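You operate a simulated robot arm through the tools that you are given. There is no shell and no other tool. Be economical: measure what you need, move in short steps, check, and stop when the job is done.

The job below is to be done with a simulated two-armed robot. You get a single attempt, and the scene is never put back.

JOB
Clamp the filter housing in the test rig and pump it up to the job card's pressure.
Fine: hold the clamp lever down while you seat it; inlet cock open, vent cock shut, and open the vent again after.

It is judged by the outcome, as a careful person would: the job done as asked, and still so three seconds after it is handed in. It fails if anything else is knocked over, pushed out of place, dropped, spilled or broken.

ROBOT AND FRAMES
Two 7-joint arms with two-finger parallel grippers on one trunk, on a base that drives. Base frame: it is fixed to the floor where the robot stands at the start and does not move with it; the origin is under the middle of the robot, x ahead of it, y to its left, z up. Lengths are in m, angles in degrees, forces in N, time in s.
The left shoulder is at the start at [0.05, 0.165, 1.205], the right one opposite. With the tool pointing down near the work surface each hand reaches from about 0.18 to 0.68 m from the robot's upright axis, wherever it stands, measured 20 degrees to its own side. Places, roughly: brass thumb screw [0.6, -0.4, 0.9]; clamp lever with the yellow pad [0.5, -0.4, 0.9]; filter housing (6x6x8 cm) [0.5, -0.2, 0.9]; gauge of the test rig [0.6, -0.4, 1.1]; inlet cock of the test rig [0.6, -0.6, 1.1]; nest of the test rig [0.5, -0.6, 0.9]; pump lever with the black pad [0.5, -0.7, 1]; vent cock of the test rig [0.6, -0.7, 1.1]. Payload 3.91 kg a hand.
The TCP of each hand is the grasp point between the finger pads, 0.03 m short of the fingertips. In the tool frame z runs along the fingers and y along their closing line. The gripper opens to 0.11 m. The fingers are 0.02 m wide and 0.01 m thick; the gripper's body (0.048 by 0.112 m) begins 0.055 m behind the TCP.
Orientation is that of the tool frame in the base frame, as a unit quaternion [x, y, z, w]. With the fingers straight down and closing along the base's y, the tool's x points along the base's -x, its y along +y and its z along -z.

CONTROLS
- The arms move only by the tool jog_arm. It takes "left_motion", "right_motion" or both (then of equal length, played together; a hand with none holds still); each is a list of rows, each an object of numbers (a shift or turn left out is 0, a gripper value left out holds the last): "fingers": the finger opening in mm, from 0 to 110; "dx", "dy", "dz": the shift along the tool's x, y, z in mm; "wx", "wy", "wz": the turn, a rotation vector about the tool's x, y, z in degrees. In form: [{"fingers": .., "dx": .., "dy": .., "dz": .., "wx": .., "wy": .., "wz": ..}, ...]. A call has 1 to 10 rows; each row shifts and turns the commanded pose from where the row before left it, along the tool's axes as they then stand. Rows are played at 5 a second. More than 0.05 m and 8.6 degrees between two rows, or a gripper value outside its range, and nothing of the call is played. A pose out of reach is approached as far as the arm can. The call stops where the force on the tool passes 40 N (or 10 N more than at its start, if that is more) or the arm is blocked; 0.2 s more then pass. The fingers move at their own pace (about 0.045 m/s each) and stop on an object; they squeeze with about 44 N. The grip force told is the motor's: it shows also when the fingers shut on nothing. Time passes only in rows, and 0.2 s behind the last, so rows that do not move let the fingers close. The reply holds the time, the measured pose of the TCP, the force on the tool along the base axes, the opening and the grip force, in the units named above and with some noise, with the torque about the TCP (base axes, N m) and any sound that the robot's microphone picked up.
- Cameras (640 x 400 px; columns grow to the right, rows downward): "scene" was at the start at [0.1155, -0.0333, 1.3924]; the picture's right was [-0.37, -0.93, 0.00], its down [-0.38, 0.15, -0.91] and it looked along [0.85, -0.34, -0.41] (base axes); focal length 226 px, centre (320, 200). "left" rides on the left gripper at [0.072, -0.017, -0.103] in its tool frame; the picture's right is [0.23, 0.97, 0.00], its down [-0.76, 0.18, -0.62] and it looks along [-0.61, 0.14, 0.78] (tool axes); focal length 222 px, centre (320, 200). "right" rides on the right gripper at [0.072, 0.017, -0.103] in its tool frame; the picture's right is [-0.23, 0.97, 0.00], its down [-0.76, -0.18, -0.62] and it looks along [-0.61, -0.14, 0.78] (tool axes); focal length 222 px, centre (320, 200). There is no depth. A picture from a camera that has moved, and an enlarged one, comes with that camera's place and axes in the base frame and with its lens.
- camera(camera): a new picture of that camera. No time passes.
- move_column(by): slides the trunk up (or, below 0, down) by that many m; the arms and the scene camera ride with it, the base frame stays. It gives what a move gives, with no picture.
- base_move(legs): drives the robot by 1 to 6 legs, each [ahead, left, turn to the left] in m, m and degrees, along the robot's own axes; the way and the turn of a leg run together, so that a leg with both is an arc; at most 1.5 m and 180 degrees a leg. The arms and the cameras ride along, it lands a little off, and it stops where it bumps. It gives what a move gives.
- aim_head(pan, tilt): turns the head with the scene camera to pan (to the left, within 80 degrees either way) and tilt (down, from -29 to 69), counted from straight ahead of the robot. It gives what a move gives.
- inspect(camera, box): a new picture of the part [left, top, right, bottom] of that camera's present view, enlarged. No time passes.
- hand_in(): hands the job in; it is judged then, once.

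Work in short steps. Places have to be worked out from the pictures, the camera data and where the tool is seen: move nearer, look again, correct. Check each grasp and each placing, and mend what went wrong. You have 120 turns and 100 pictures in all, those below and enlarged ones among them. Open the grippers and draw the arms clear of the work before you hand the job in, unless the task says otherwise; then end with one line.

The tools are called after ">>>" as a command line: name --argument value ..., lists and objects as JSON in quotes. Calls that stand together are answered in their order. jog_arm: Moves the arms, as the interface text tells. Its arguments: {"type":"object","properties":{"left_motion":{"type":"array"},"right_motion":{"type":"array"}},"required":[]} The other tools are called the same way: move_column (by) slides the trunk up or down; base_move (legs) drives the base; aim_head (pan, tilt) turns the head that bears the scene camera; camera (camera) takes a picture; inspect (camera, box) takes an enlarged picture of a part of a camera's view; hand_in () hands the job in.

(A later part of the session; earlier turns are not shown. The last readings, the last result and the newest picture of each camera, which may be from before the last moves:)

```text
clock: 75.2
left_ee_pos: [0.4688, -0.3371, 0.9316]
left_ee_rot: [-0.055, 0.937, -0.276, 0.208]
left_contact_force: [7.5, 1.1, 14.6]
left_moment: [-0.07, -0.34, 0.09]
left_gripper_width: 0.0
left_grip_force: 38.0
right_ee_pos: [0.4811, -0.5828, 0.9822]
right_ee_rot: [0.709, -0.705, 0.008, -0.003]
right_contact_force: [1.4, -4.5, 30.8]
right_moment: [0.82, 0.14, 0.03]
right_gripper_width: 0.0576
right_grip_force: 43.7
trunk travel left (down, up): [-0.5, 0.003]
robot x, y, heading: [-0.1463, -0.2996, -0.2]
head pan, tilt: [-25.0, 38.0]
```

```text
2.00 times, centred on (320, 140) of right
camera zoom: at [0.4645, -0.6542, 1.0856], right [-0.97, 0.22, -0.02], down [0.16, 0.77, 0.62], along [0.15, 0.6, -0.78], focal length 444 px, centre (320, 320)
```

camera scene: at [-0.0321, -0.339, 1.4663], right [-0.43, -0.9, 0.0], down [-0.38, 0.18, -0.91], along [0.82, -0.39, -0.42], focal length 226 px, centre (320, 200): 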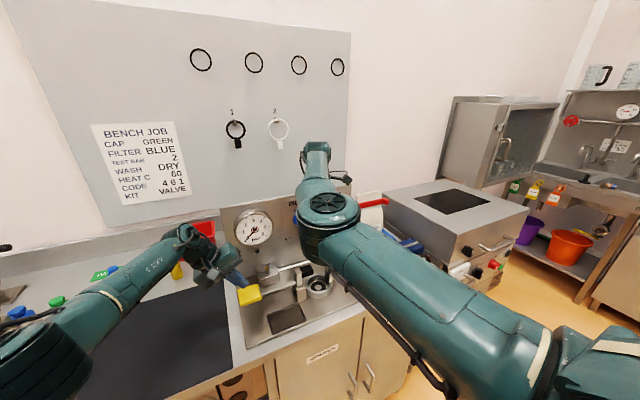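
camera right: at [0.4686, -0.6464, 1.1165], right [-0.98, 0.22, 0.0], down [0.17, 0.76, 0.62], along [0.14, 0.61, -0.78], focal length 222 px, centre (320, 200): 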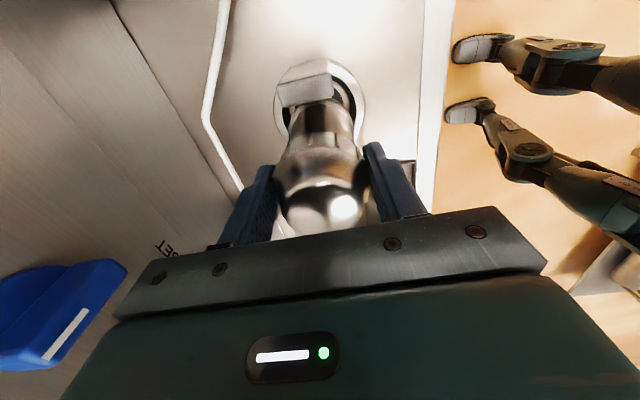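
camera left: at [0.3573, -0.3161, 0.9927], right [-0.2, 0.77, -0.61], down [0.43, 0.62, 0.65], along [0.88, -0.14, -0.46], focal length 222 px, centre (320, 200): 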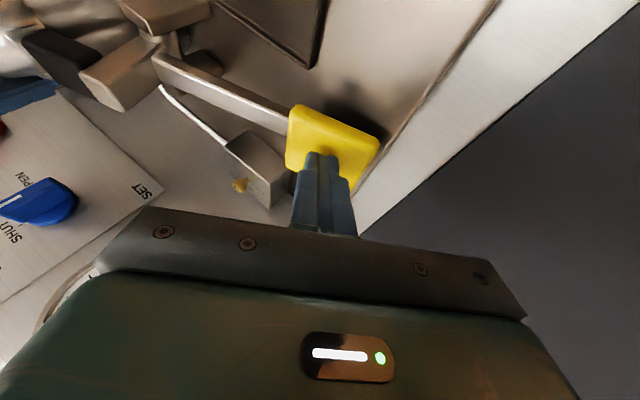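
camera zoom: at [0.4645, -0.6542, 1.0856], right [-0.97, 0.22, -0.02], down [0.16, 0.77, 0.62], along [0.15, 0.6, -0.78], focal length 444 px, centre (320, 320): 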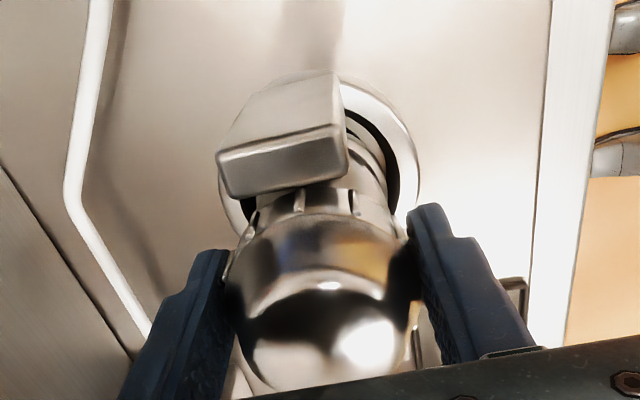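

Consistent seat height (0.982) and x centred. I relieve the pressure and open the fingers slightly, then look.

>>> jog_arm --right_motion '[{"dz": -1.5}, {"fingers": 75}, {"fingers": 85}, {"fingers": 85}]'

>>> inspect --camera "right" --box '[240, 40, 400, 240]'

```text
clock: 76.2
left_ee_pos: [0.4703, -0.3373, 0.9307]
left_ee_rot: [-0.055, 0.937, -0.275, 0.208]
left_contact_force: [-5.7, 8.8, 25.7]
left_moment: [0.01, 0.04, -0.01]
left_gripper_width: 0.0001
left_grip_force: 37.9
right_ee_pos: [0.4795, -0.5816, 0.9795]
right_ee_rot: [0.709, -0.705, 0.005, -0.001]
right_contact_force: [0.5, 0.3, -0.6]
right_moment: [-0.02, 0.01, 0.01]
right_gripper_width: 0.085
right_grip_force: 0.2
trunk travel left (down, up): [-0.5, 0.003]
robot x, y, heading: [-0.1479, -0.2992, -0.0]
head pan, tilt: [-25.0, 38.0]
```

```text
2.00 times, centred on (320, 140) of right
camera zoom: at [0.4636, -0.6539, 1.0829], right [-0.97, 0.22, -0.01], down [0.17, 0.77, 0.62], along [0.15, 0.6, -0.79], focal length 444 px, centre (320, 320)
```

zoom: 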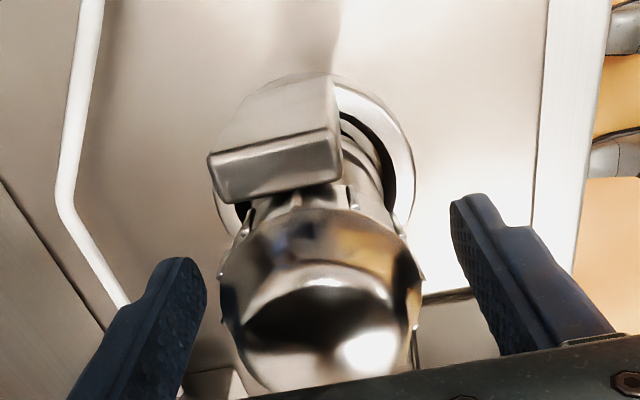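

The housing stands free in the nest between open fingers. Now I let the lever come up slowly with the left hand.

>>> jog_arm --left_motion '[{"dx": -2.8, "dy": -4.2, "dz": -6.2}, {"dx": -2.8, "dy": -4.2, "dz": -6.2}, {"dx": -2.8, "dy": -4.2, "dz": -6.2}, {"dx": -2.8, "dy": -4.2, "dz": -6.2}]'

>>> camera --camera "left"

>>> inspect --camera "right" --box '[240, 40, 400, 240]'

```text
clock: 77.2
left_ee_pos: [0.4691, -0.3381, 0.9596]
left_ee_rot: [-0.055, 0.938, -0.275, 0.206]
left_contact_force: [1.5, 2.0, 5.2]
left_moment: [0.03, -0.02, 0.03]
left_gripper_width: 0.0
left_grip_force: 37.7
right_ee_pos: [0.4825, -0.5827, 0.9776]
right_ee_rot: [0.709, -0.705, 0.005, 0.0]
right_contact_force: [-0.4, 0.9, 0.0]
right_moment: [0.03, 0.0, 0.0]
right_gripper_width: 0.0849
right_grip_force: 0.0
trunk travel left (down, up): [-0.5, 0.003]
robot x, y, heading: [-0.145, -0.2973, -0.1]
head pan, tilt: [-25.0, 38.0]
```

```text
35 pictures are left
camera left: at [0.3595, -0.3176, 1.0217], right [-0.2, 0.77, -0.6], down [0.44, 0.62, 0.65], along [0.88, -0.13, -0.46], focal length 222 px, centre (320, 200)
```

left: 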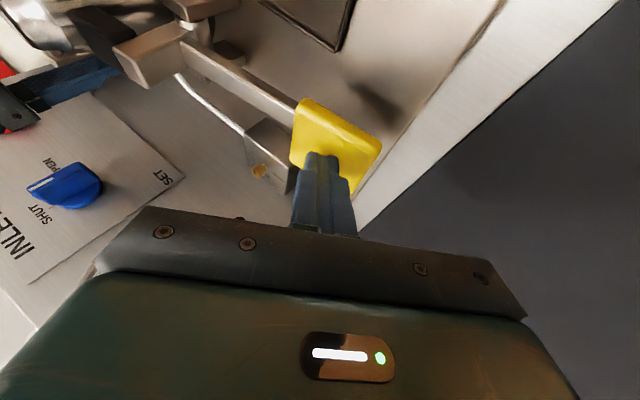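

```text
2.00 times, centred on (320, 140) of right
camera zoom: at [0.4658, -0.6549, 1.0813], right [-0.97, 0.22, -0.01], down [0.17, 0.77, 0.62], along [0.14, 0.6, -0.79], focal length 444 px, centre (320, 320)
```

zoom: 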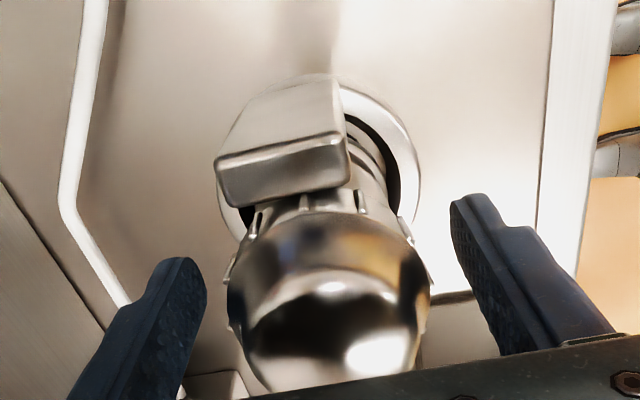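

Going well; I raise the left hand further until it leaves the pad.

>>> jog_arm --left_motion '[{"dx": -2.8, "dy": -4.2, "dz": -6.2}, {"dx": -2.8, "dy": -4.2, "dz": -6.2}, {"dx": -5.6, "dy": -8.4, "dz": -12.4}, {"dx": -8, "dy": -12, "dz": -18}, {"dx": -8, "dy": -12, "dz": -18}]'

>>> inspect --camera "right" --box '[240, 40, 400, 240]'

>>> camera --camera "left"

```text
clock: 78.5
left_ee_pos: [0.4707, -0.3364, 1.0363]
left_ee_rot: [-0.055, 0.938, -0.275, 0.204]
left_contact_force: [0.7, -0.5, -0.3]
left_moment: [-0.02, 0.01, -0.02]
left_gripper_width: 0.0
left_grip_force: 37.4
right_ee_pos: [0.4821, -0.5817, 0.9777]
right_ee_rot: [0.709, -0.706, 0.005, 0.0]
right_contact_force: [-0.1, 0.1, -0.1]
right_moment: [-0.03, 0.01, 0.04]
right_gripper_width: 0.0851
right_grip_force: 0.2
trunk travel left (down, up): [-0.5, 0.003]
robot x, y, heading: [-0.1525, -0.3015, -0.3]
head pan, tilt: [-25.0, 38.0]
```

```text
2.00 times, centred on (320, 140) of right
camera zoom: at [0.466, -0.6549, 1.081], right [-0.97, 0.22, -0.01], down [0.17, 0.77, 0.62], along [0.14, 0.6, -0.79], focal length 444 px, centre (320, 320)
```

zoom: 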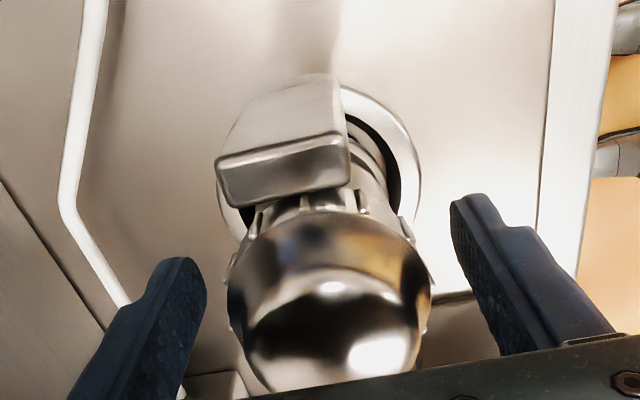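

```text
32 pictures are left
camera left: at [0.361, -0.316, 1.099], right [-0.2, 0.77, -0.6], down [0.44, 0.62, 0.65], along [0.88, -0.13, -0.46], focal length 222 px, centre (320, 200)
```

left: 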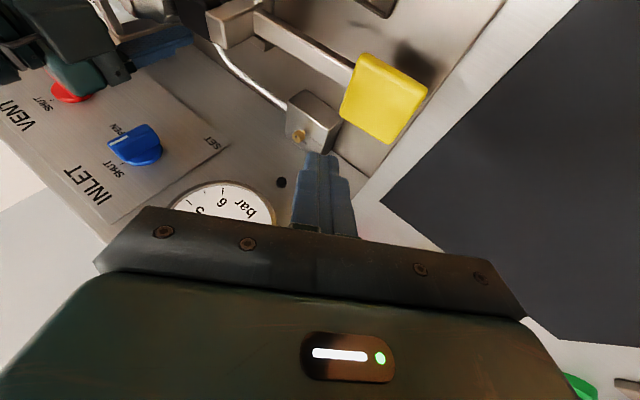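

The yellow lever is up and the jaw has closed on the housing. I open the right hand fully, lift it clear and draw it back; the left goes up and aside.

>>> jog_arm --right_motion '[{"fingers": 110}, {"fingers": 110}, {"dz": -30}, {"dz": -40}, {"dz": -40}, {"dz": -40}, {"dz": -20}, {"dy": 40}]' --left_motion '[{}, {}, {"dz": -40}, {"dz": -40}, {"dz": -40}, {"dz": -40}, {}, {}]'

>>> camera --camera "right"

>>> inspect --camera "scene" --box '[200, 80, 440, 260]'

```text
clock: 80.2
left_ee_pos: [0.4041, -0.2609, 1.1584]
left_ee_rot: [-0.056, 0.938, -0.273, 0.204]
left_contact_force: [0.6, -0.7, -0.1]
left_moment: [0.01, 0.01, 0.01]
left_gripper_width: 0.0
left_grip_force: 37.7
right_ee_pos: [0.4378, -0.5825, 1.1458]
right_ee_rot: [0.709, -0.705, 0.003, -0.002]
right_contact_force: [0.1, -0.1, 1.8]
right_moment: [0.0, 0.01, 0.02]
right_gripper_width: 0.1101
right_grip_force: 0.0
trunk travel left (down, up): [-0.5, 0.003]
robot x, y, heading: [-0.1454, -0.3015, -0.4]
head pan, tilt: [-25.0, 38.0]
```

```text
31 pictures are left
camera right: at [0.4222, -0.6555, 1.2501], right [-0.98, 0.22, -0.01], down [0.17, 0.76, 0.62], along [0.14, 0.61, -0.78], focal length 222 px, centre (320, 200)
```

right: 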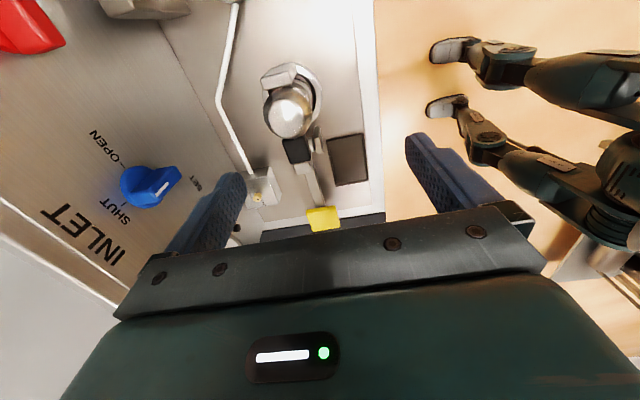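

```text
2.22 times, centred on (320, 170) of scene
camera zoom: at [-0.0376, -0.3358, 1.4462], right [-0.43, -0.9, 0.0], down [-0.56, 0.26, -0.79], along [0.71, -0.34, -0.62], focal length 501 px, centre (320, 267)
```

zoom: 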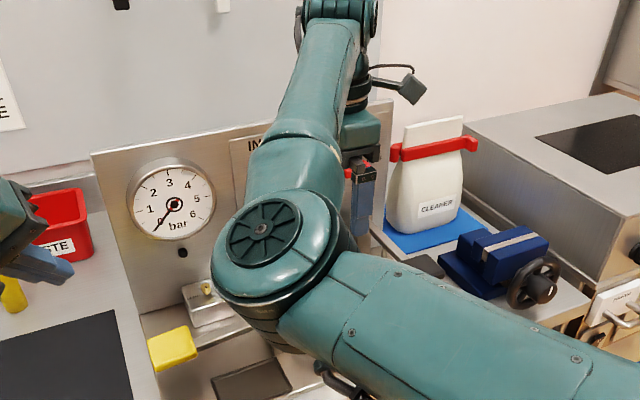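

Housing is clamped: the jaw bears on it and the lever is up. Next the vent cock: I move the right hand in front of it and tilt the fingers forward.

>>> jog_arm --right_motion '[{"dx": 40, "dy": 20}, {"dx": 40, "dy": 20}, {"dx": 40}, {"wx": 8.5}, {"wx": 8.5}, {"wx": 8.5}, {"wx": 8.5}, {"wx": 8.5}, {"wx": 8.5}]'

>>> jog_arm --right_motion '[{"wx": 8.5}, {"wx": 8.5}, {"wx": 8}]'

>>> camera --camera "right"

```text
clock: 82.2
left_ee_pos: [0.4025, -0.2598, 1.1584]
left_ee_rot: [-0.055, 0.938, -0.275, 0.205]
left_contact_force: [0.1, 0.3, 0.5]
left_moment: [0.02, -0.02, 0.02]
left_gripper_width: 0.0
left_grip_force: 37.2
right_ee_pos: [0.4022, -0.7019, 1.1483]
right_ee_rot: [0.64, -0.634, 0.309, -0.305]
right_contact_force: [0.4, 0.1, 0.6]
right_moment: [0.01, 0.03, 0.0]
right_gripper_width: 0.1101
right_grip_force: 0.0
trunk travel left (down, up): [-0.5, 0.003]
robot x, y, heading: [-0.1462, -0.2983, -0.2]
head pan, tilt: [-25.0, 38.0]
```

```text
clock: 83.0
left_ee_pos: [0.4021, -0.2597, 1.1599]
left_ee_rot: [-0.056, 0.938, -0.274, 0.205]
left_contact_force: [-0.4, -0.6, 0.7]
left_moment: [-0.01, 0.01, -0.02]
left_gripper_width: 0.0001
left_grip_force: 37.0
right_ee_pos: [0.4046, -0.7128, 1.1497]
right_ee_rot: [0.559, -0.553, 0.438, -0.436]
right_contact_force: [0.2, -0.5, -1.0]
right_moment: [0.05, 0.0, 0.03]
right_gripper_width: 0.1099
right_grip_force: 0.1
right hand out of reach, approached as far as the arm can: row 1
trunk travel left (down, up): [-0.5, 0.003]
robot x, y, heading: [-0.147, -0.3007, -0.3]
head pan, tilt: [-25.0, 38.0]
```

```text
29 pictures are left
camera right: at [0.3011, -0.7859, 1.1582], right [-0.23, 0.22, -0.95], down [-0.57, 0.76, 0.31], along [0.79, 0.61, -0.05], focal length 222 px, centre (320, 200)
```

right: 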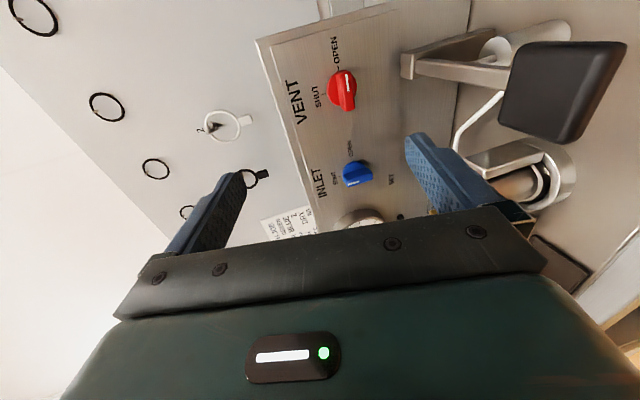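

Vent bar ≈ (0.60, −0.709, 1.073). I move to a stand-off 9 cm in front of it along the tool axis, narrow the fingers to 50 mm and look.

>>> jog_arm --right_motion '[{"dx": -1, "dy": 11, "dz": 35, "fingers": 80}, {"dx": -1, "dy": 11, "dz": 35, "fingers": 50}, {"dx": -2, "dy": 10, "dz": 36, "fingers": 50}, {"fingers": 50}]'

>>> camera --camera "right"

```text
clock: 84.0
left_ee_pos: [0.4028, -0.2591, 1.1598]
left_ee_rot: [-0.055, 0.938, -0.274, 0.206]
left_contact_force: [-0.3, 0.6, 0.0]
left_moment: [0.0, -0.02, -0.02]
left_gripper_width: 0.0
left_grip_force: 37.4
right_ee_pos: [0.5021, -0.7074, 1.0933]
right_ee_rot: [0.559, -0.553, 0.438, -0.437]
right_contact_force: [-0.4, -0.3, -0.5]
right_moment: [0.01, -0.03, -0.02]
right_gripper_width: 0.05
right_grip_force: 0.0
trunk travel left (down, up): [-0.5, 0.003]
robot x, y, heading: [-0.1428, -0.2988, -0.3]
head pan, tilt: [-25.0, 38.0]
```

```text
28 pictures are left
camera right: at [0.3982, -0.7796, 1.1011], right [-0.23, 0.22, -0.95], down [-0.57, 0.76, 0.31], along [0.79, 0.61, -0.05], focal length 222 px, centre (320, 200)
```

right: 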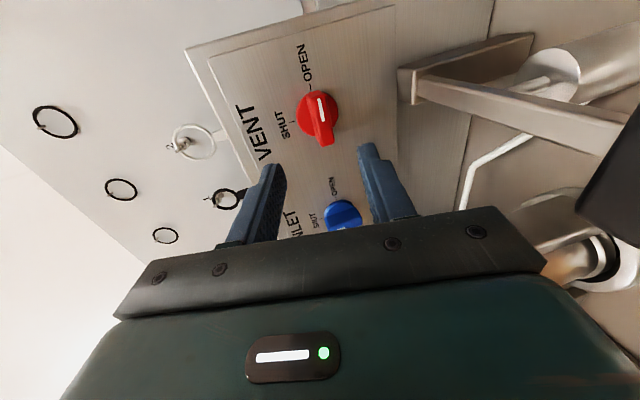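

Aligned vertically; I shift 5 mm to −y and advance slowly along the tool axis.

>>> jog_arm --right_motion '[{"dx": 5, "dz": 25}, {"dz": 25}, {"dz": 15}, {"dz": 10}]'

>>> camera --camera "right"

```text
clock: 85.0
left_ee_pos: [0.4028, -0.2595, 1.1588]
left_ee_rot: [-0.056, 0.938, -0.275, 0.205]
left_contact_force: [-0.3, -0.6, -0.2]
left_moment: [0.05, -0.01, 0.01]
left_gripper_width: 0.0
left_grip_force: 37.4
right_ee_pos: [0.5737, -0.7096, 1.0764]
right_ee_rot: [0.558, -0.553, 0.438, -0.437]
right_contact_force: [0.0, 0.1, -0.3]
right_moment: [0.02, -0.02, -0.01]
right_gripper_width: 0.05
right_grip_force: 0.1
trunk travel left (down, up): [-0.5, 0.003]
robot x, y, heading: [-0.148, -0.2978, 0.1]
head pan, tilt: [-25.0, 38.0]
```

```text
27 pictures are left
camera right: at [0.4709, -0.7827, 1.0849], right [-0.23, 0.22, -0.95], down [-0.57, 0.76, 0.32], along [0.79, 0.61, -0.05], focal length 222 px, centre (320, 200)
```

right: 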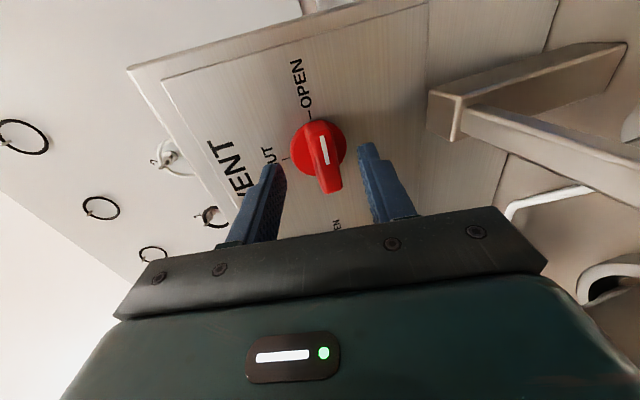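

The bar sits between the fingertips. I advance 12 mm more and close.

>>> jog_arm --right_motion '[{"dz": 6}, {"dz": 6}, {"fingers": 20}, {"fingers": 5}, {"fingers": 0}, {"fingers": 0}]'

```text
clock: 86.5
left_ee_pos: [0.4037, -0.26, 1.1587]
left_ee_rot: [-0.056, 0.938, -0.274, 0.204]
left_contact_force: [-0.8, 0.3, 0.6]
left_moment: [-0.01, 0.01, 0.02]
left_gripper_width: 0.0002
left_grip_force: 37.8
right_ee_pos: [0.5847, -0.7097, 1.071]
right_ee_rot: [0.559, -0.554, 0.436, -0.435]
right_contact_force: [-8.8, 4.0, -14.4]
right_moment: [-0.02, -0.05, -0.1]
right_gripper_width: 0.0192
right_grip_force: 45.1
trunk travel left (down, up): [-0.5, 0.003]
robot x, y, heading: [-0.15, -0.2979, -0.2]
head pan, tilt: [-25.0, 38.0]
```

The bar is held (19 mm). I start turning it anticlockwise about the cock's axis (OPEN→SHUT), checking forces.

>>> jog_arm --right_motion '[{"wy": 1.98, "wz": -8.26}, {"wy": 1.98, "wz": -8.26}, {"wy": 1.98, "wz": -8.26}]'

```text
clock: 87.2
left_ee_pos: [0.4084, -0.2572, 1.1559]
left_ee_rot: [-0.058, 0.938, -0.274, 0.202]
left_contact_force: [0.7, -0.7, -0.1]
left_moment: [0.02, -0.02, 0.05]
left_gripper_width: 0.0
left_grip_force: 37.6
right_ee_pos: [0.5759, -0.7155, 1.0767]
right_ee_rot: [0.654, -0.436, 0.535, -0.308]
right_contact_force: [20.8, 15.3, -15.8]
right_moment: [0.01, 0.08, 0.7]
right_gripper_width: 0.0169
right_grip_force: 46.1
right hand out of reach, approached as far as the arm can: row 3
trunk travel left (down, up): [-0.5, 0.003]
robot x, y, heading: [-0.1405, -0.3011, -0.1]
head pan, tilt: [-25.0, 38.0]
```

The wrist can't turn further that way. I release, back off and see how far the cock turned; I'll push the rest with closed fingertips.

>>> jog_arm --right_motion '[{"fingers": 50}, {"fingers": 50}, {"dz": -25}, {"dz": -35}]'

>>> camera --camera "right"

```text
clock: 88.2
left_ee_pos: [0.4022, -0.2589, 1.1597]
left_ee_rot: [-0.055, 0.938, -0.274, 0.205]
left_contact_force: [1.1, -0.4, 0.1]
left_moment: [0.0, 0.0, -0.03]
left_gripper_width: 0.0
left_grip_force: 37.8
right_ee_pos: [0.5083, -0.7313, 1.1007]
right_ee_rot: [0.644, -0.441, 0.547, -0.305]
right_contact_force: [-0.3, -0.2, -0.2]
right_moment: [0.0, -0.01, 0.0]
right_gripper_width: 0.0496
right_grip_force: 0.1
right hand out of reach, approached as far as the arm can: row 3
trunk travel left (down, up): [-0.5, 0.003]
robot x, y, heading: [-0.1452, -0.299, -0.2]
head pan, tilt: [-25.0, 38.0]
```

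```text
26 pictures are left
camera right: at [0.4066, -0.795, 1.1402], right [-0.23, -0.21, -0.95], down [-0.58, 0.82, -0.04], along [0.78, 0.54, -0.31], focal length 222 px, centre (320, 200)
```

right: 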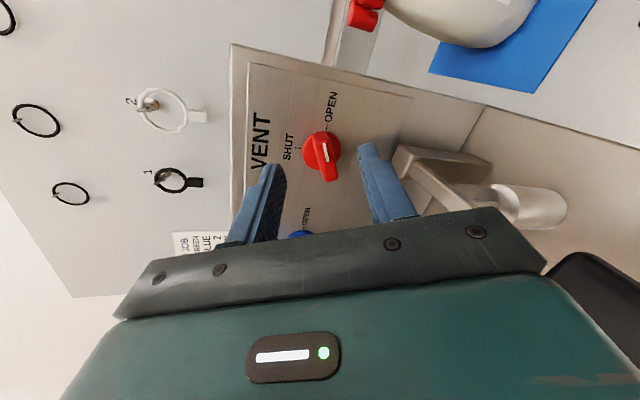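

The cock has turned ~20° toward SHUT; axis ≈ (y −0.712, z 1.070). I level the hand back, close the fingers and position them above the bar's left (+y) end, short of it in x.

>>> jog_arm --right_motion '[{"fingers": 0, "wy": -1.98, "wz": 8.26}, {"fingers": 0, "wy": -1.98, "wz": 8.26}, {"fingers": 0, "wy": -0.9, "wz": 3.8}, {}]'

```text
clock: 89.2
left_ee_pos: [0.4018, -0.2601, 1.1588]
left_ee_rot: [-0.056, 0.938, -0.274, 0.205]
left_contact_force: [-0.9, 0.7, 0.5]
left_moment: [0.01, -0.02, 0.0]
left_gripper_width: 0.0001
left_grip_force: 38.0
right_ee_pos: [0.5103, -0.729, 1.1007]
right_ee_rot: [0.575, -0.535, 0.46, -0.414]
right_contact_force: [0.1, -0.5, -0.6]
right_moment: [0.01, 0.02, 0.0]
right_gripper_width: 0.0
right_grip_force: 37.6
trunk travel left (down, up): [-0.5, 0.003]
robot x, y, heading: [-0.1453, -0.2961, -0.2]
head pan, tilt: [-25.0, 38.0]
```

I move over to y −0.6935, z ~1.11 and advance beside the panel, above the bar's left end.

>>> jog_arm --right_motion '[{"dx": -34, "dy": -19.5, "dz": -4.5}, {"dy": -3.2, "dz": 22}, {"dy": -3.2, "dz": 22}, {"dy": -3.2, "dz": 21}]'

>>> camera --camera "right"

```text
clock: 90.2
left_ee_pos: [0.4036, -0.2602, 1.1586]
left_ee_rot: [-0.056, 0.938, -0.274, 0.205]
left_contact_force: [-0.2, -0.4, 0.2]
left_moment: [0.02, 0.02, 0.0]
left_gripper_width: 0.0
left_grip_force: 37.5
right_ee_pos: [0.5762, -0.6941, 1.1111]
right_ee_rot: [0.575, -0.535, 0.46, -0.414]
right_contact_force: [0.2, 0.3, 0.1]
right_moment: [0.04, 0.02, -0.04]
right_gripper_width: 0.0001
right_grip_force: 37.7
trunk travel left (down, up): [-0.5, 0.003]
robot x, y, heading: [-0.145, -0.3005, -0.4]
head pan, tilt: [-25.0, 38.0]
```

```text
25 pictures are left
camera right: at [0.4739, -0.7659, 1.1247], right [-0.23, 0.14, -0.96], down [-0.57, 0.78, 0.25], along [0.79, 0.6, -0.1], focal length 222 px, centre (320, 200)
```

right: 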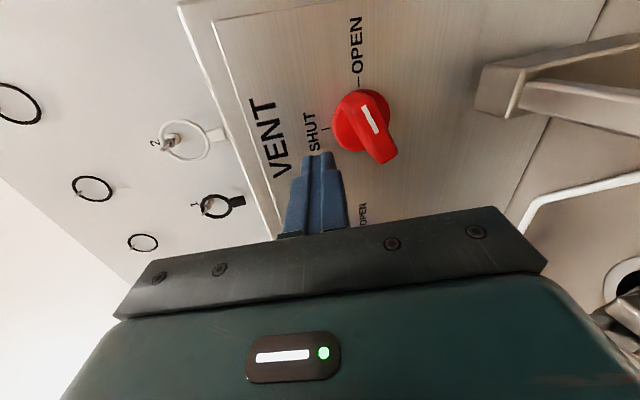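

The closed tips are above the bar's lower-left end. I push straight down.

>>> jog_arm --right_motion '[{"dx": -0.8, "dy": 8.7, "dz": 2.1}, {"dx": -0.8, "dy": 8.7, "dz": 2.1}, {"dx": -0.8, "dy": 8.7, "dz": 2.1}, {"dx": -0.8, "dy": 8.7, "dz": 2.1}]'

>>> camera --camera "right"

```text
clock: 91.2
left_ee_pos: [0.4029, -0.2566, 1.1593]
left_ee_rot: [-0.057, 0.938, -0.275, 0.205]
left_contact_force: [-0.1, 0.4, 0.4]
left_moment: [0.01, 0.02, 0.0]
left_gripper_width: 0.0
left_grip_force: 38.4
right_ee_pos: [0.5769, -0.6876, 1.074]
right_ee_rot: [0.579, -0.532, 0.458, -0.415]
right_contact_force: [-4.3, 13.7, 3.3]
right_moment: [0.12, -0.15, 0.56]
right_gripper_width: 0.0001
right_grip_force: 37.7
trunk travel left (down, up): [-0.5, 0.003]
robot x, y, heading: [-0.1455, -0.3022, -0.0]
head pan, tilt: [-25.0, 38.0]
```

```text
24 pictures are left
camera right: at [0.4744, -0.762, 1.088], right [-0.23, 0.14, -0.96], down [-0.57, 0.78, 0.25], along [0.79, 0.61, -0.1], focal length 222 px, centre (320, 200)
```

right: 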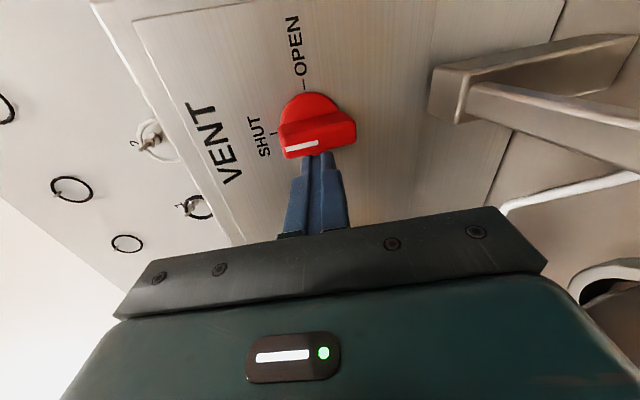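

VENT now points to SHUT. I back the fingers off and move left toward the inlet cock, keeping above the housing, then look.

>>> jog_arm --right_motion '[{"dx": -4}, {"dz": -30}, {"dz": -30}, {"dy": -22, "dx": -30}, {"dx": -40}, {"dx": -40}, {"dx": -40}]'

>>> camera --camera "right"

```text
clock: 92.8
left_ee_pos: [0.4029, -0.2603, 1.1585]
left_ee_rot: [-0.056, 0.938, -0.273, 0.205]
left_contact_force: [-0.2, 0.0, 0.3]
left_moment: [0.04, -0.01, -0.02]
left_gripper_width: 0.0
left_grip_force: 37.4
right_ee_pos: [0.5335, -0.6294, 1.1424]
right_ee_rot: [0.583, -0.535, 0.45, -0.414]
right_contact_force: [-0.7, 0.2, 0.2]
right_moment: [0.0, 0.01, 0.05]
right_gripper_width: 0.0
right_grip_force: 38.2
right hand out of reach, approached as far as the arm can: row 4, 5, 6, 7
trunk travel left (down, up): [-0.5, 0.003]
robot x, y, heading: [-0.1464, -0.3023, -0.3]
head pan, tilt: [-25.0, 38.0]
```

```text
23 pictures are left
camera right: at [0.4322, -0.7037, 1.1575], right [-0.25, 0.14, -0.96], down [-0.58, 0.77, 0.27], along [0.78, 0.62, -0.11], focal length 222 px, centre (320, 200)
```

right: 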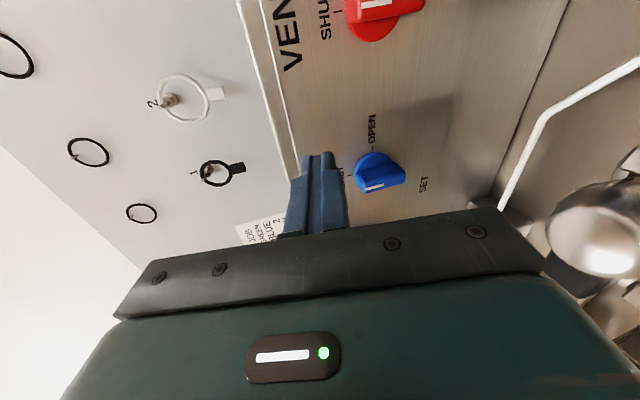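

Out of the right arm's inner range; inlet axis ≈ (y −0.574, z 1.070). I shift the base 0.12 m left so the right hand arrives just left of the inlet cock.

>>> base_move --legs '[[0, 0.12, 0]]'

>>> camera --camera "right"

```text
clock: 94.6
left_ee_pos: [0.4034, -0.1395, 1.1589]
left_ee_rot: [-0.056, 0.938, -0.275, 0.205]
left_contact_force: [0.5, 0.3, 0.2]
left_moment: [-0.04, 0.0, 0.0]
left_gripper_width: 0.0
left_grip_force: 38.1
right_ee_pos: [0.5347, -0.5081, 1.1427]
right_ee_rot: [0.584, -0.534, 0.449, -0.414]
right_contact_force: [0.6, 1.1, -0.1]
right_moment: [-0.02, -0.02, 0.01]
right_gripper_width: 0.0
right_grip_force: 37.5
trunk travel left (down, up): [-0.5, 0.003]
robot x, y, heading: [-0.1471, -0.1792, -0.2]
head pan, tilt: [-25.0, 38.0]
```

```text
22 pictures are left
camera right: at [0.4327, -0.5831, 1.1578], right [-0.25, 0.14, -0.96], down [-0.58, 0.77, 0.27], along [0.78, 0.62, -0.11], focal length 222 px, centre (320, 200)
```

right: 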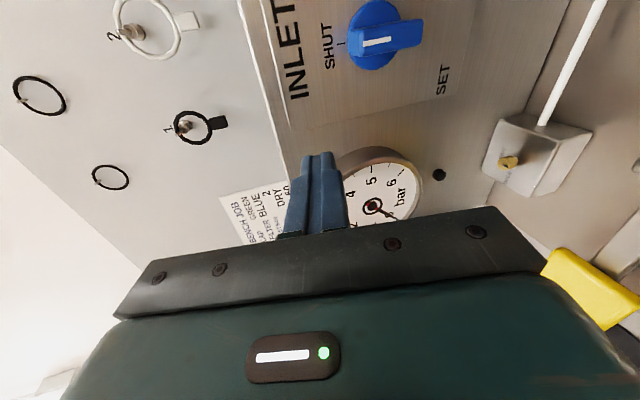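

I bring the closed tips to the left of the inlet bar's upper end.

>>> jog_arm --right_motion '[{"dx": 12, "dy": 24, "dz": 6}, {"dx": 11, "dy": 22, "dz": 6}, {"dy": -5, "dz": 20}, {"dy": -5, "dz": 20}]'

>>> camera --camera "right"

```text
clock: 95.6
left_ee_pos: [0.4037, -0.1392, 1.1592]
left_ee_rot: [-0.055, 0.938, -0.275, 0.205]
left_contact_force: [-0.2, -0.4, -0.3]
left_moment: [-0.01, -0.01, -0.02]
left_gripper_width: 0.0001
left_grip_force: 37.7
right_ee_pos: [0.5771, -0.5362, 1.0964]
right_ee_rot: [0.583, -0.534, 0.45, -0.415]
right_contact_force: [1.0, 0.1, -0.4]
right_moment: [-0.02, 0.01, 0.01]
right_gripper_width: 0.0001
right_grip_force: 38.0
trunk travel left (down, up): [-0.5, 0.003]
robot x, y, heading: [-0.1434, -0.1829, 0.2]
head pan, tilt: [-25.0, 38.0]
```

```text
21 pictures are left
camera right: at [0.4765, -0.611, 1.1113], right [-0.25, 0.14, -0.96], down [-0.58, 0.77, 0.27], along [0.78, 0.62, -0.11], focal length 222 px, centre (320, 200)
```

right: 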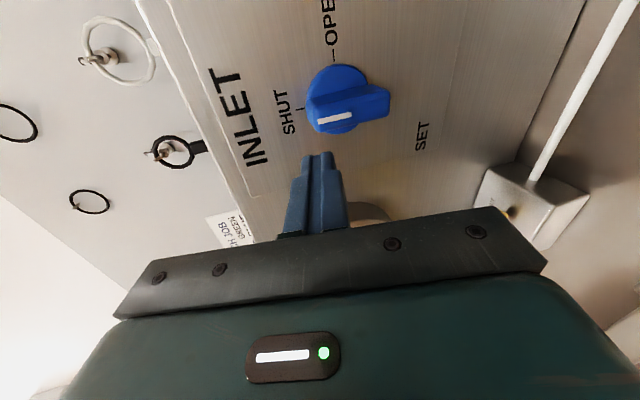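

Well placed. I push to the right (−y).

>>> jog_arm --right_motion '[{"dx": 8, "dy": 0.7}, {"dx": 8, "dy": 0.7}, {"dx": 8, "dy": 0.7}, {"dx": 8, "dy": 0.7}, {"dx": 8, "dy": 0.7}]'

>>> camera --camera "right"

```text
clock: 96.8
left_ee_pos: [0.4028, -0.1394, 1.1588]
left_ee_rot: [-0.055, 0.938, -0.275, 0.205]
left_contact_force: [0.1, 0.1, 0.8]
left_moment: [-0.01, 0.01, -0.02]
left_gripper_width: 0.0001
left_grip_force: 37.9
right_ee_pos: [0.5776, -0.5749, 1.0955]
right_ee_rot: [0.584, -0.535, 0.45, -0.414]
right_contact_force: [-0.3, 0.3, -0.5]
right_moment: [-0.04, -0.03, -0.01]
right_gripper_width: 0.0
right_grip_force: 38.0
trunk travel left (down, up): [-0.5, 0.003]
robot x, y, heading: [-0.1461, -0.1823, -0.1]
head pan, tilt: [-25.0, 38.0]
```

```text
20 pictures are left
camera right: at [0.475, -0.6496, 1.1119], right [-0.25, 0.14, -0.96], down [-0.58, 0.77, 0.27], along [0.78, 0.62, -0.11], focal length 222 px, centre (320, 200)
```

right: 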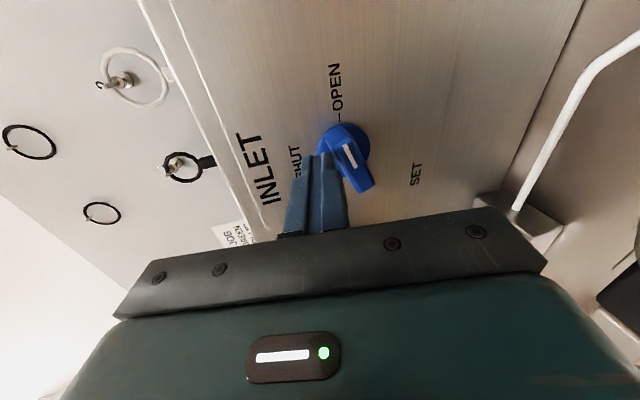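

Nearly at OPEN, perhaps 10–15° short. I push a little further and slightly lower.

>>> jog_arm --right_motion '[{"dx": 6, "dy": 1.5}, {"dx": 5, "dy": 3}, {"dx": 2, "dy": 3, "dz": 1}]'

>>> jog_arm --right_motion '[{"dx": -2, "dy": -10}, {"dz": -30}, {"dz": -30, "dy": -10}]'

>>> camera --camera "right"

```text
clock: 97.6
left_ee_pos: [0.4023, -0.1402, 1.1594]
left_ee_rot: [-0.055, 0.938, -0.275, 0.206]
left_contact_force: [0.3, 0.5, -0.6]
left_moment: [0.03, 0.01, 0.03]
left_gripper_width: 0.0
left_grip_force: 37.8
right_ee_pos: [0.5775, -0.5902, 1.0907]
right_ee_rot: [0.584, -0.534, 0.45, -0.415]
right_contact_force: [0.7, -1.0, 1.4]
right_moment: [0.02, -0.04, 0.01]
right_gripper_width: 0.0001
right_grip_force: 38.2
trunk travel left (down, up): [-0.5, 0.003]
robot x, y, heading: [-0.1445, -0.1809, -0.4]
head pan, tilt: [-25.0, 38.0]
```

```text
clock: 98.4
left_ee_pos: [0.4031, -0.1387, 1.1591]
left_ee_rot: [-0.055, 0.938, -0.274, 0.206]
left_contact_force: [-0.3, -0.2, -0.3]
left_moment: [0.02, 0.02, -0.02]
left_gripper_width: 0.0001
left_grip_force: 37.7
right_ee_pos: [0.5248, -0.5841, 1.1245]
right_ee_rot: [0.584, -0.534, 0.45, -0.415]
right_contact_force: [-0.5, 0.3, 0.1]
right_moment: [0.03, 0.01, 0.0]
right_gripper_width: 0.0001
right_grip_force: 37.9
trunk travel left (down, up): [-0.5, 0.003]
robot x, y, heading: [-0.1486, -0.181, -0.2]
head pan, tilt: [-25.0, 38.0]
```

```text
19 pictures are left
camera right: at [0.4225, -0.6592, 1.14], right [-0.25, 0.14, -0.96], down [-0.58, 0.77, 0.27], along [0.78, 0.62, -0.11], focal length 222 px, centre (320, 200)
```

right: 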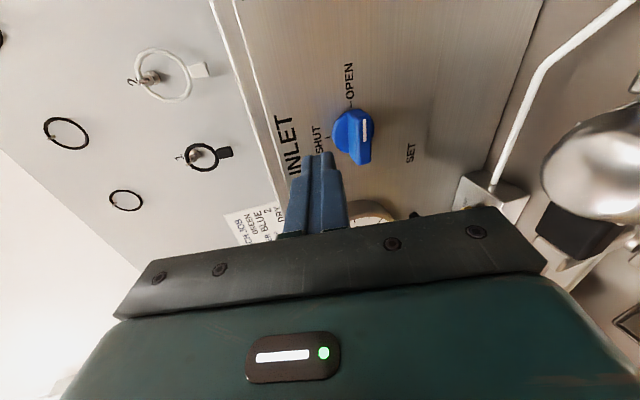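

INLET now points to OPEN. I drive back right 0.12 m and bring the right hand back to vertical above the pump pad.

>>> base_move --legs '[[0, -0.12, 0]]'

>>> jog_arm --right_motion '[{"dz": -40, "dy": -8}, {"dz": -40, "dy": -8}, {"dz": -15, "wx": -8.5}, {"wx": -8.5}, {"wx": -8.5}, {"wx": -8.5}, {"wx": -8.5}, {"wx": -8.5}, {"wx": -8.5}, {"wx": -8.5}]'

>>> camera --camera "right"

```text
clock: 100.1
left_ee_pos: [0.4018, -0.2603, 1.1597]
left_ee_rot: [-0.058, 0.938, -0.275, 0.205]
left_contact_force: [-0.4, 0.4, -0.2]
left_moment: [0.0, -0.02, -0.02]
left_gripper_width: 0.0
left_grip_force: 37.7
right_ee_pos: [0.5263, -0.7063, 1.1227]
right_ee_rot: [0.585, -0.534, 0.448, -0.415]
right_contact_force: [-0.3, -0.2, 0.1]
right_moment: [-0.01, 0.02, 0.0]
right_gripper_width: 0.0
right_grip_force: 37.9
trunk travel left (down, up): [-0.5, 0.003]
robot x, y, heading: [-0.1466, -0.2973, -0.3]
head pan, tilt: [-25.0, 38.0]
```

```text
clock: 102.3
left_ee_pos: [0.4034, -0.2592, 1.1592]
left_ee_rot: [-0.058, 0.938, -0.274, 0.205]
left_contact_force: [0.0, -0.1, -1.1]
left_moment: [0.02, 0.01, 0.0]
left_gripper_width: 0.0004
left_grip_force: 37.7
right_ee_pos: [0.4388, -0.7044, 1.1635]
right_ee_rot: [0.717, -0.693, 0.073, -0.016]
right_contact_force: [0.0, 0.1, 0.3]
right_moment: [0.0, 0.02, -0.01]
right_gripper_width: 0.0001
right_grip_force: 37.3
trunk travel left (down, up): [-0.5, 0.003]
robot x, y, heading: [-0.1465, -0.2977, 0.2]
head pan, tilt: [-25.0, 38.0]
```

```text
18 pictures are left
camera right: at [0.4111, -0.7703, 1.2689], right [-0.97, 0.19, -0.14], down [0.08, 0.81, 0.58], along [0.22, 0.55, -0.81], focal length 222 px, centre (320, 200)
```

right: 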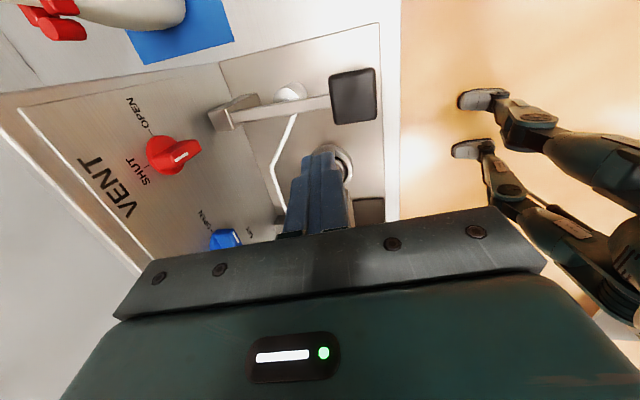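

Pump pad ≈ (0.418, −0.717, 1.0). I bring the closed tips 3 cm above its centre.

>>> jog_arm --right_motion '[{"dy": 38, "dx": 2}, {"dz": 35}, {"dz": 35}, {"dz": 30}]'

>>> camera --camera "right"

```text
clock: 103.3
left_ee_pos: [0.4023, -0.2603, 1.1585]
left_ee_rot: [-0.057, 0.938, -0.274, 0.206]
left_contact_force: [0.3, -0.4, 0.3]
left_moment: [0.01, 0.02, 0.01]
left_gripper_width: 0.0002
left_grip_force: 37.5
right_ee_pos: [0.4133, -0.7141, 1.0585]
right_ee_rot: [0.717, -0.693, 0.073, -0.018]
right_contact_force: [0.6, 0.3, 0.2]
right_moment: [-0.01, 0.01, -0.03]
right_gripper_width: 0.0
right_grip_force: 37.9
trunk travel left (down, up): [-0.5, 0.003]
robot x, y, heading: [-0.1474, -0.3031, -0.0]
head pan, tilt: [-25.0, 38.0]
```

```text
17 pictures are left
camera right: at [0.3851, -0.7797, 1.1645], right [-0.97, 0.19, -0.14], down [0.07, 0.81, 0.58], along [0.23, 0.55, -0.8], focal length 222 px, centre (320, 200)
```

right: 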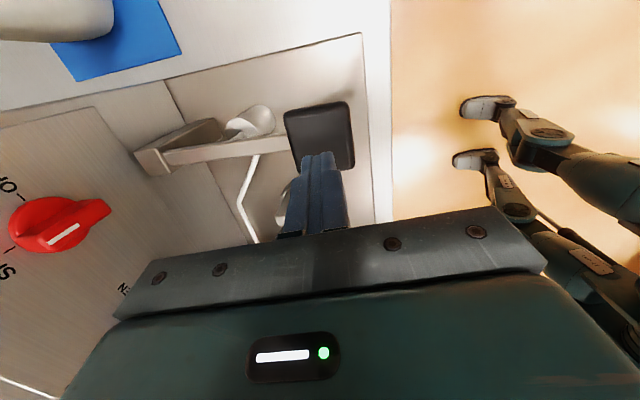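

I press the lever down and read the gauge.

>>> jog_arm --right_motion '[{"dz": 10, "dy": 1.3}, {"dz": 10, "dy": 1.3}, {"dz": 10, "dy": 1.3}, {"dz": 10, "dy": 1.3}, {"dz": 10, "dy": 1.3}, {"dz": 10, "dy": 1.3}]'

>>> inspect --camera "scene" --box '[230, 120, 330, 200]'

```text
clock: 104.7
left_ee_pos: [0.4024, -0.26, 1.1583]
left_ee_rot: [-0.058, 0.938, -0.274, 0.205]
left_contact_force: [-0.8, 0.8, 0.4]
left_moment: [-0.02, 0.02, -0.03]
left_gripper_width: 0.0
left_grip_force: 37.2
right_ee_pos: [0.4116, -0.7197, 0.9996]
right_ee_rot: [0.717, -0.693, 0.075, -0.018]
right_contact_force: [-0.2, 1.6, 2.2]
right_moment: [0.1, -0.02, 0.05]
right_gripper_width: 0.0001
right_grip_force: 37.6
trunk travel left (down, up): [-0.5, 0.003]
robot x, y, heading: [-0.1451, -0.3007, 0.1]
head pan, tilt: [-25.0, 38.0]
```

```text
5.00 times, centred on (280, 160) of scene
camera zoom: at [-0.038, -0.3366, 1.4462], right [-0.42, -0.91, 0.0], down [-0.56, 0.26, -0.79], along [0.71, -0.33, -0.62], focal length 1128 px, centre (520, 400)
```

zoom: 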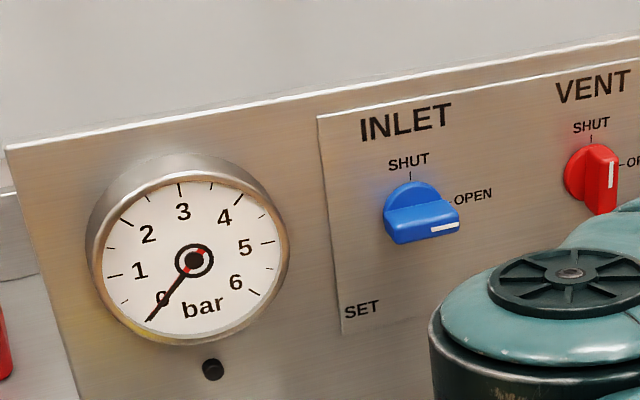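

Cocks are right: INLET OPEN, VENT SHUT; gauge 0. The lever moves at ~2 N; I continue down to its stop.

>>> jog_arm --right_motion '[{"dz": 10, "dy": 1.3}, {"dz": 10, "dy": 1.3}, {"dz": 10, "dy": 1.3}, {"dz": 5, "dy": 0.6}]'

>>> inspect --camera "scene" --box '[230, 140, 300, 200]'

```text
clock: 105.5
left_ee_pos: [0.3991, -0.258, 1.1624]
left_ee_rot: [-0.057, 0.937, -0.275, 0.208]
left_contact_force: [0.3, -0.7, 0.2]
left_moment: [0.01, -0.03, 0.02]
left_gripper_width: 0.0
left_grip_force: 38.0
right_ee_pos: [0.413, -0.7233, 0.9803]
right_ee_rot: [0.716, -0.693, 0.08, -0.019]
right_contact_force: [-18.5, 10.5, 23.5]
right_moment: [0.48, 0.24, 0.26]
right_gripper_width: 0.0002
right_grip_force: 38.2
trunk travel left (down, up): [-0.5, 0.003]
robot x, y, heading: [-0.1457, -0.299, -0.1]
head pan, tilt: [-25.0, 38.0]
stopped in row 4 (right hand): the force on the tool passed its limit at 45 N (the readings are from after the stop); the commanded pose is now the measured one
```

```text
6.67 times, centred on (265, 170) of scene
camera zoom: at [-0.0432, -0.3339, 1.4469], right [-0.42, -0.91, 0.0], down [-0.55, 0.26, -0.79], along [0.72, -0.34, -0.61], focal length 1504 px, centre (687, 400)
```

zoom: 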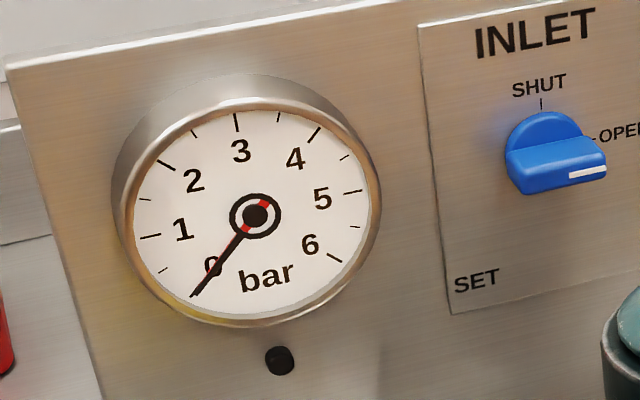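

At the stop the gauge still shows ~0. I raise to let the lever return and make another full stroke, checking the gauge.

>>> jog_arm --right_motion '[{"dz": -15}, {"dz": -15}, {"dz": -15}, {}, {"dz": 10}, {"dz": 10}, {"dz": 10}, {"dz": 9}, {"dz": 5}]'

>>> inspect --camera "scene" --box '[230, 140, 300, 200]'

```text
clock: 107.5
left_ee_pos: [0.3993, -0.2576, 1.1628]
left_ee_rot: [-0.058, 0.937, -0.275, 0.207]
left_contact_force: [0.1, 0.1, -0.4]
left_moment: [-0.01, 0.02, -0.01]
left_gripper_width: 0.0
left_grip_force: 38.3
right_ee_pos: [0.4155, -0.724, 0.9811]
right_ee_rot: [0.716, -0.692, 0.084, -0.02]
right_contact_force: [-6.4, 7.0, 24.7]
right_moment: [0.36, -0.11, 0.11]
right_gripper_width: 0.0
right_grip_force: 37.8
trunk travel left (down, up): [-0.5, 0.003]
robot x, y, heading: [-0.1469, -0.3028, -0.2]
head pan, tilt: [-25.0, 38.0]
```

```text
6.67 times, centred on (265, 170) of scene
camera zoom: at [-0.0417, -0.3341, 1.447], right [-0.42, -0.91, 0.0], down [-0.56, 0.26, -0.79], along [0.72, -0.33, -0.61], focal length 1504 px, centre (687, 400)
```

zoom: 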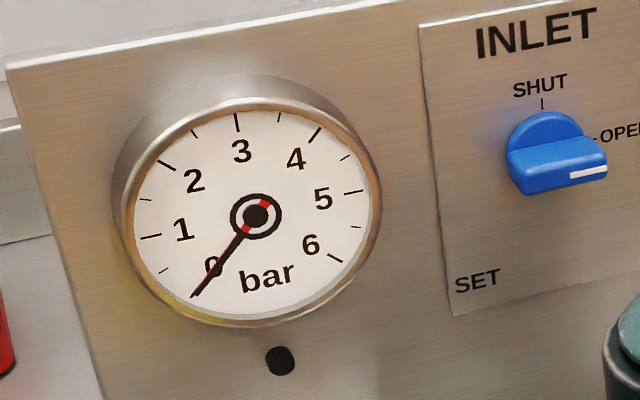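

No rise. I lift the hand to see whether the pump lever springs back on its own.

>>> jog_arm --right_motion '[{"dz": -20}, {"dz": -20}, {"dz": -20}]'

>>> camera --camera "right"

```text
clock: 108.3
left_ee_pos: [0.4015, -0.2591, 1.1592]
left_ee_rot: [-0.057, 0.938, -0.274, 0.206]
left_contact_force: [-0.9, 0.0, 0.1]
left_moment: [-0.02, -0.02, -0.01]
left_gripper_width: 0.0
left_grip_force: 37.5
right_ee_pos: [0.4074, -0.7221, 1.034]
right_ee_rot: [0.715, -0.694, 0.079, -0.018]
right_contact_force: [-1.4, 0.8, 0.2]
right_moment: [0.0, 0.03, -0.03]
right_gripper_width: 0.0
right_grip_force: 37.9
trunk travel left (down, up): [-0.5, 0.003]
robot x, y, heading: [-0.1471, -0.3034, -0.1]
head pan, tilt: [-25.0, 38.0]
```

```text
13 pictures are left
camera right: at [0.379, -0.7865, 1.1405], right [-0.97, 0.19, -0.15], down [0.07, 0.82, 0.57], along [0.23, 0.54, -0.81], focal length 222 px, centre (320, 200)
```

right: 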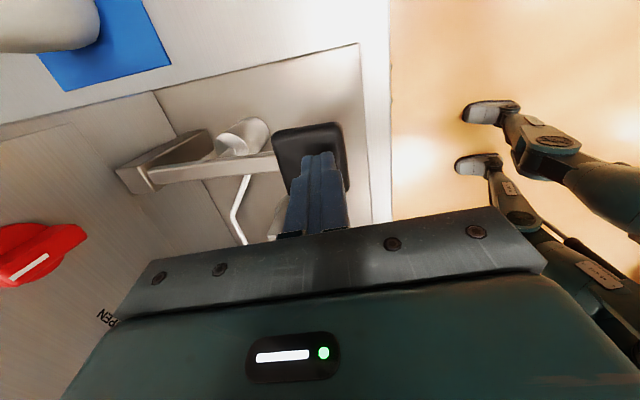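

The lever springs back, so strokes work but no pressure builds. I check the thumb screw's mark and the housing in the head view.

>>> inspect --camera "scene" --box '[240, 190, 300, 230]'

>>> inspect --camera "scene" --box '[230, 150, 390, 260]'

```text
10.00 times, centred on (270, 210) of scene
camera zoom: at [-0.0382, -0.3368, 1.446], right [-0.42, -0.91, 0.0], down [-0.56, 0.26, -0.79], along [0.71, -0.33, -0.62], focal length 2255 px, centre (820, 100)
```

zoom: 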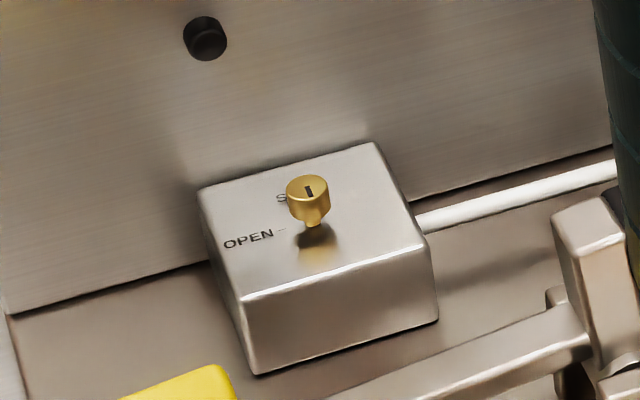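

```text
3.64 times, centred on (310, 205) of scene
camera zoom: at [-0.0382, -0.3368, 1.446], right [-0.42, -0.91, 0.0], down [-0.56, 0.26, -0.79], along [0.71, -0.33, -0.62], focal length 820 px, centre (356, 182)
```

zoom: 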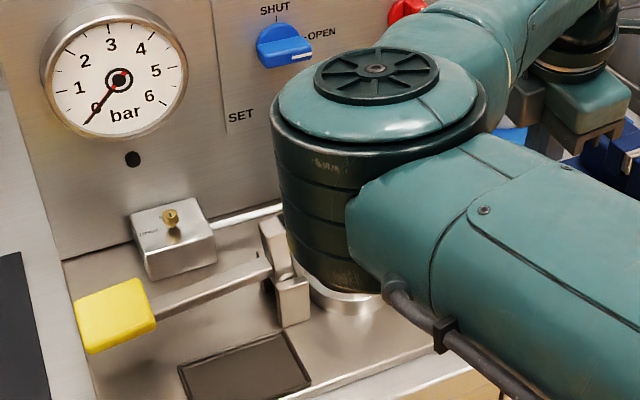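

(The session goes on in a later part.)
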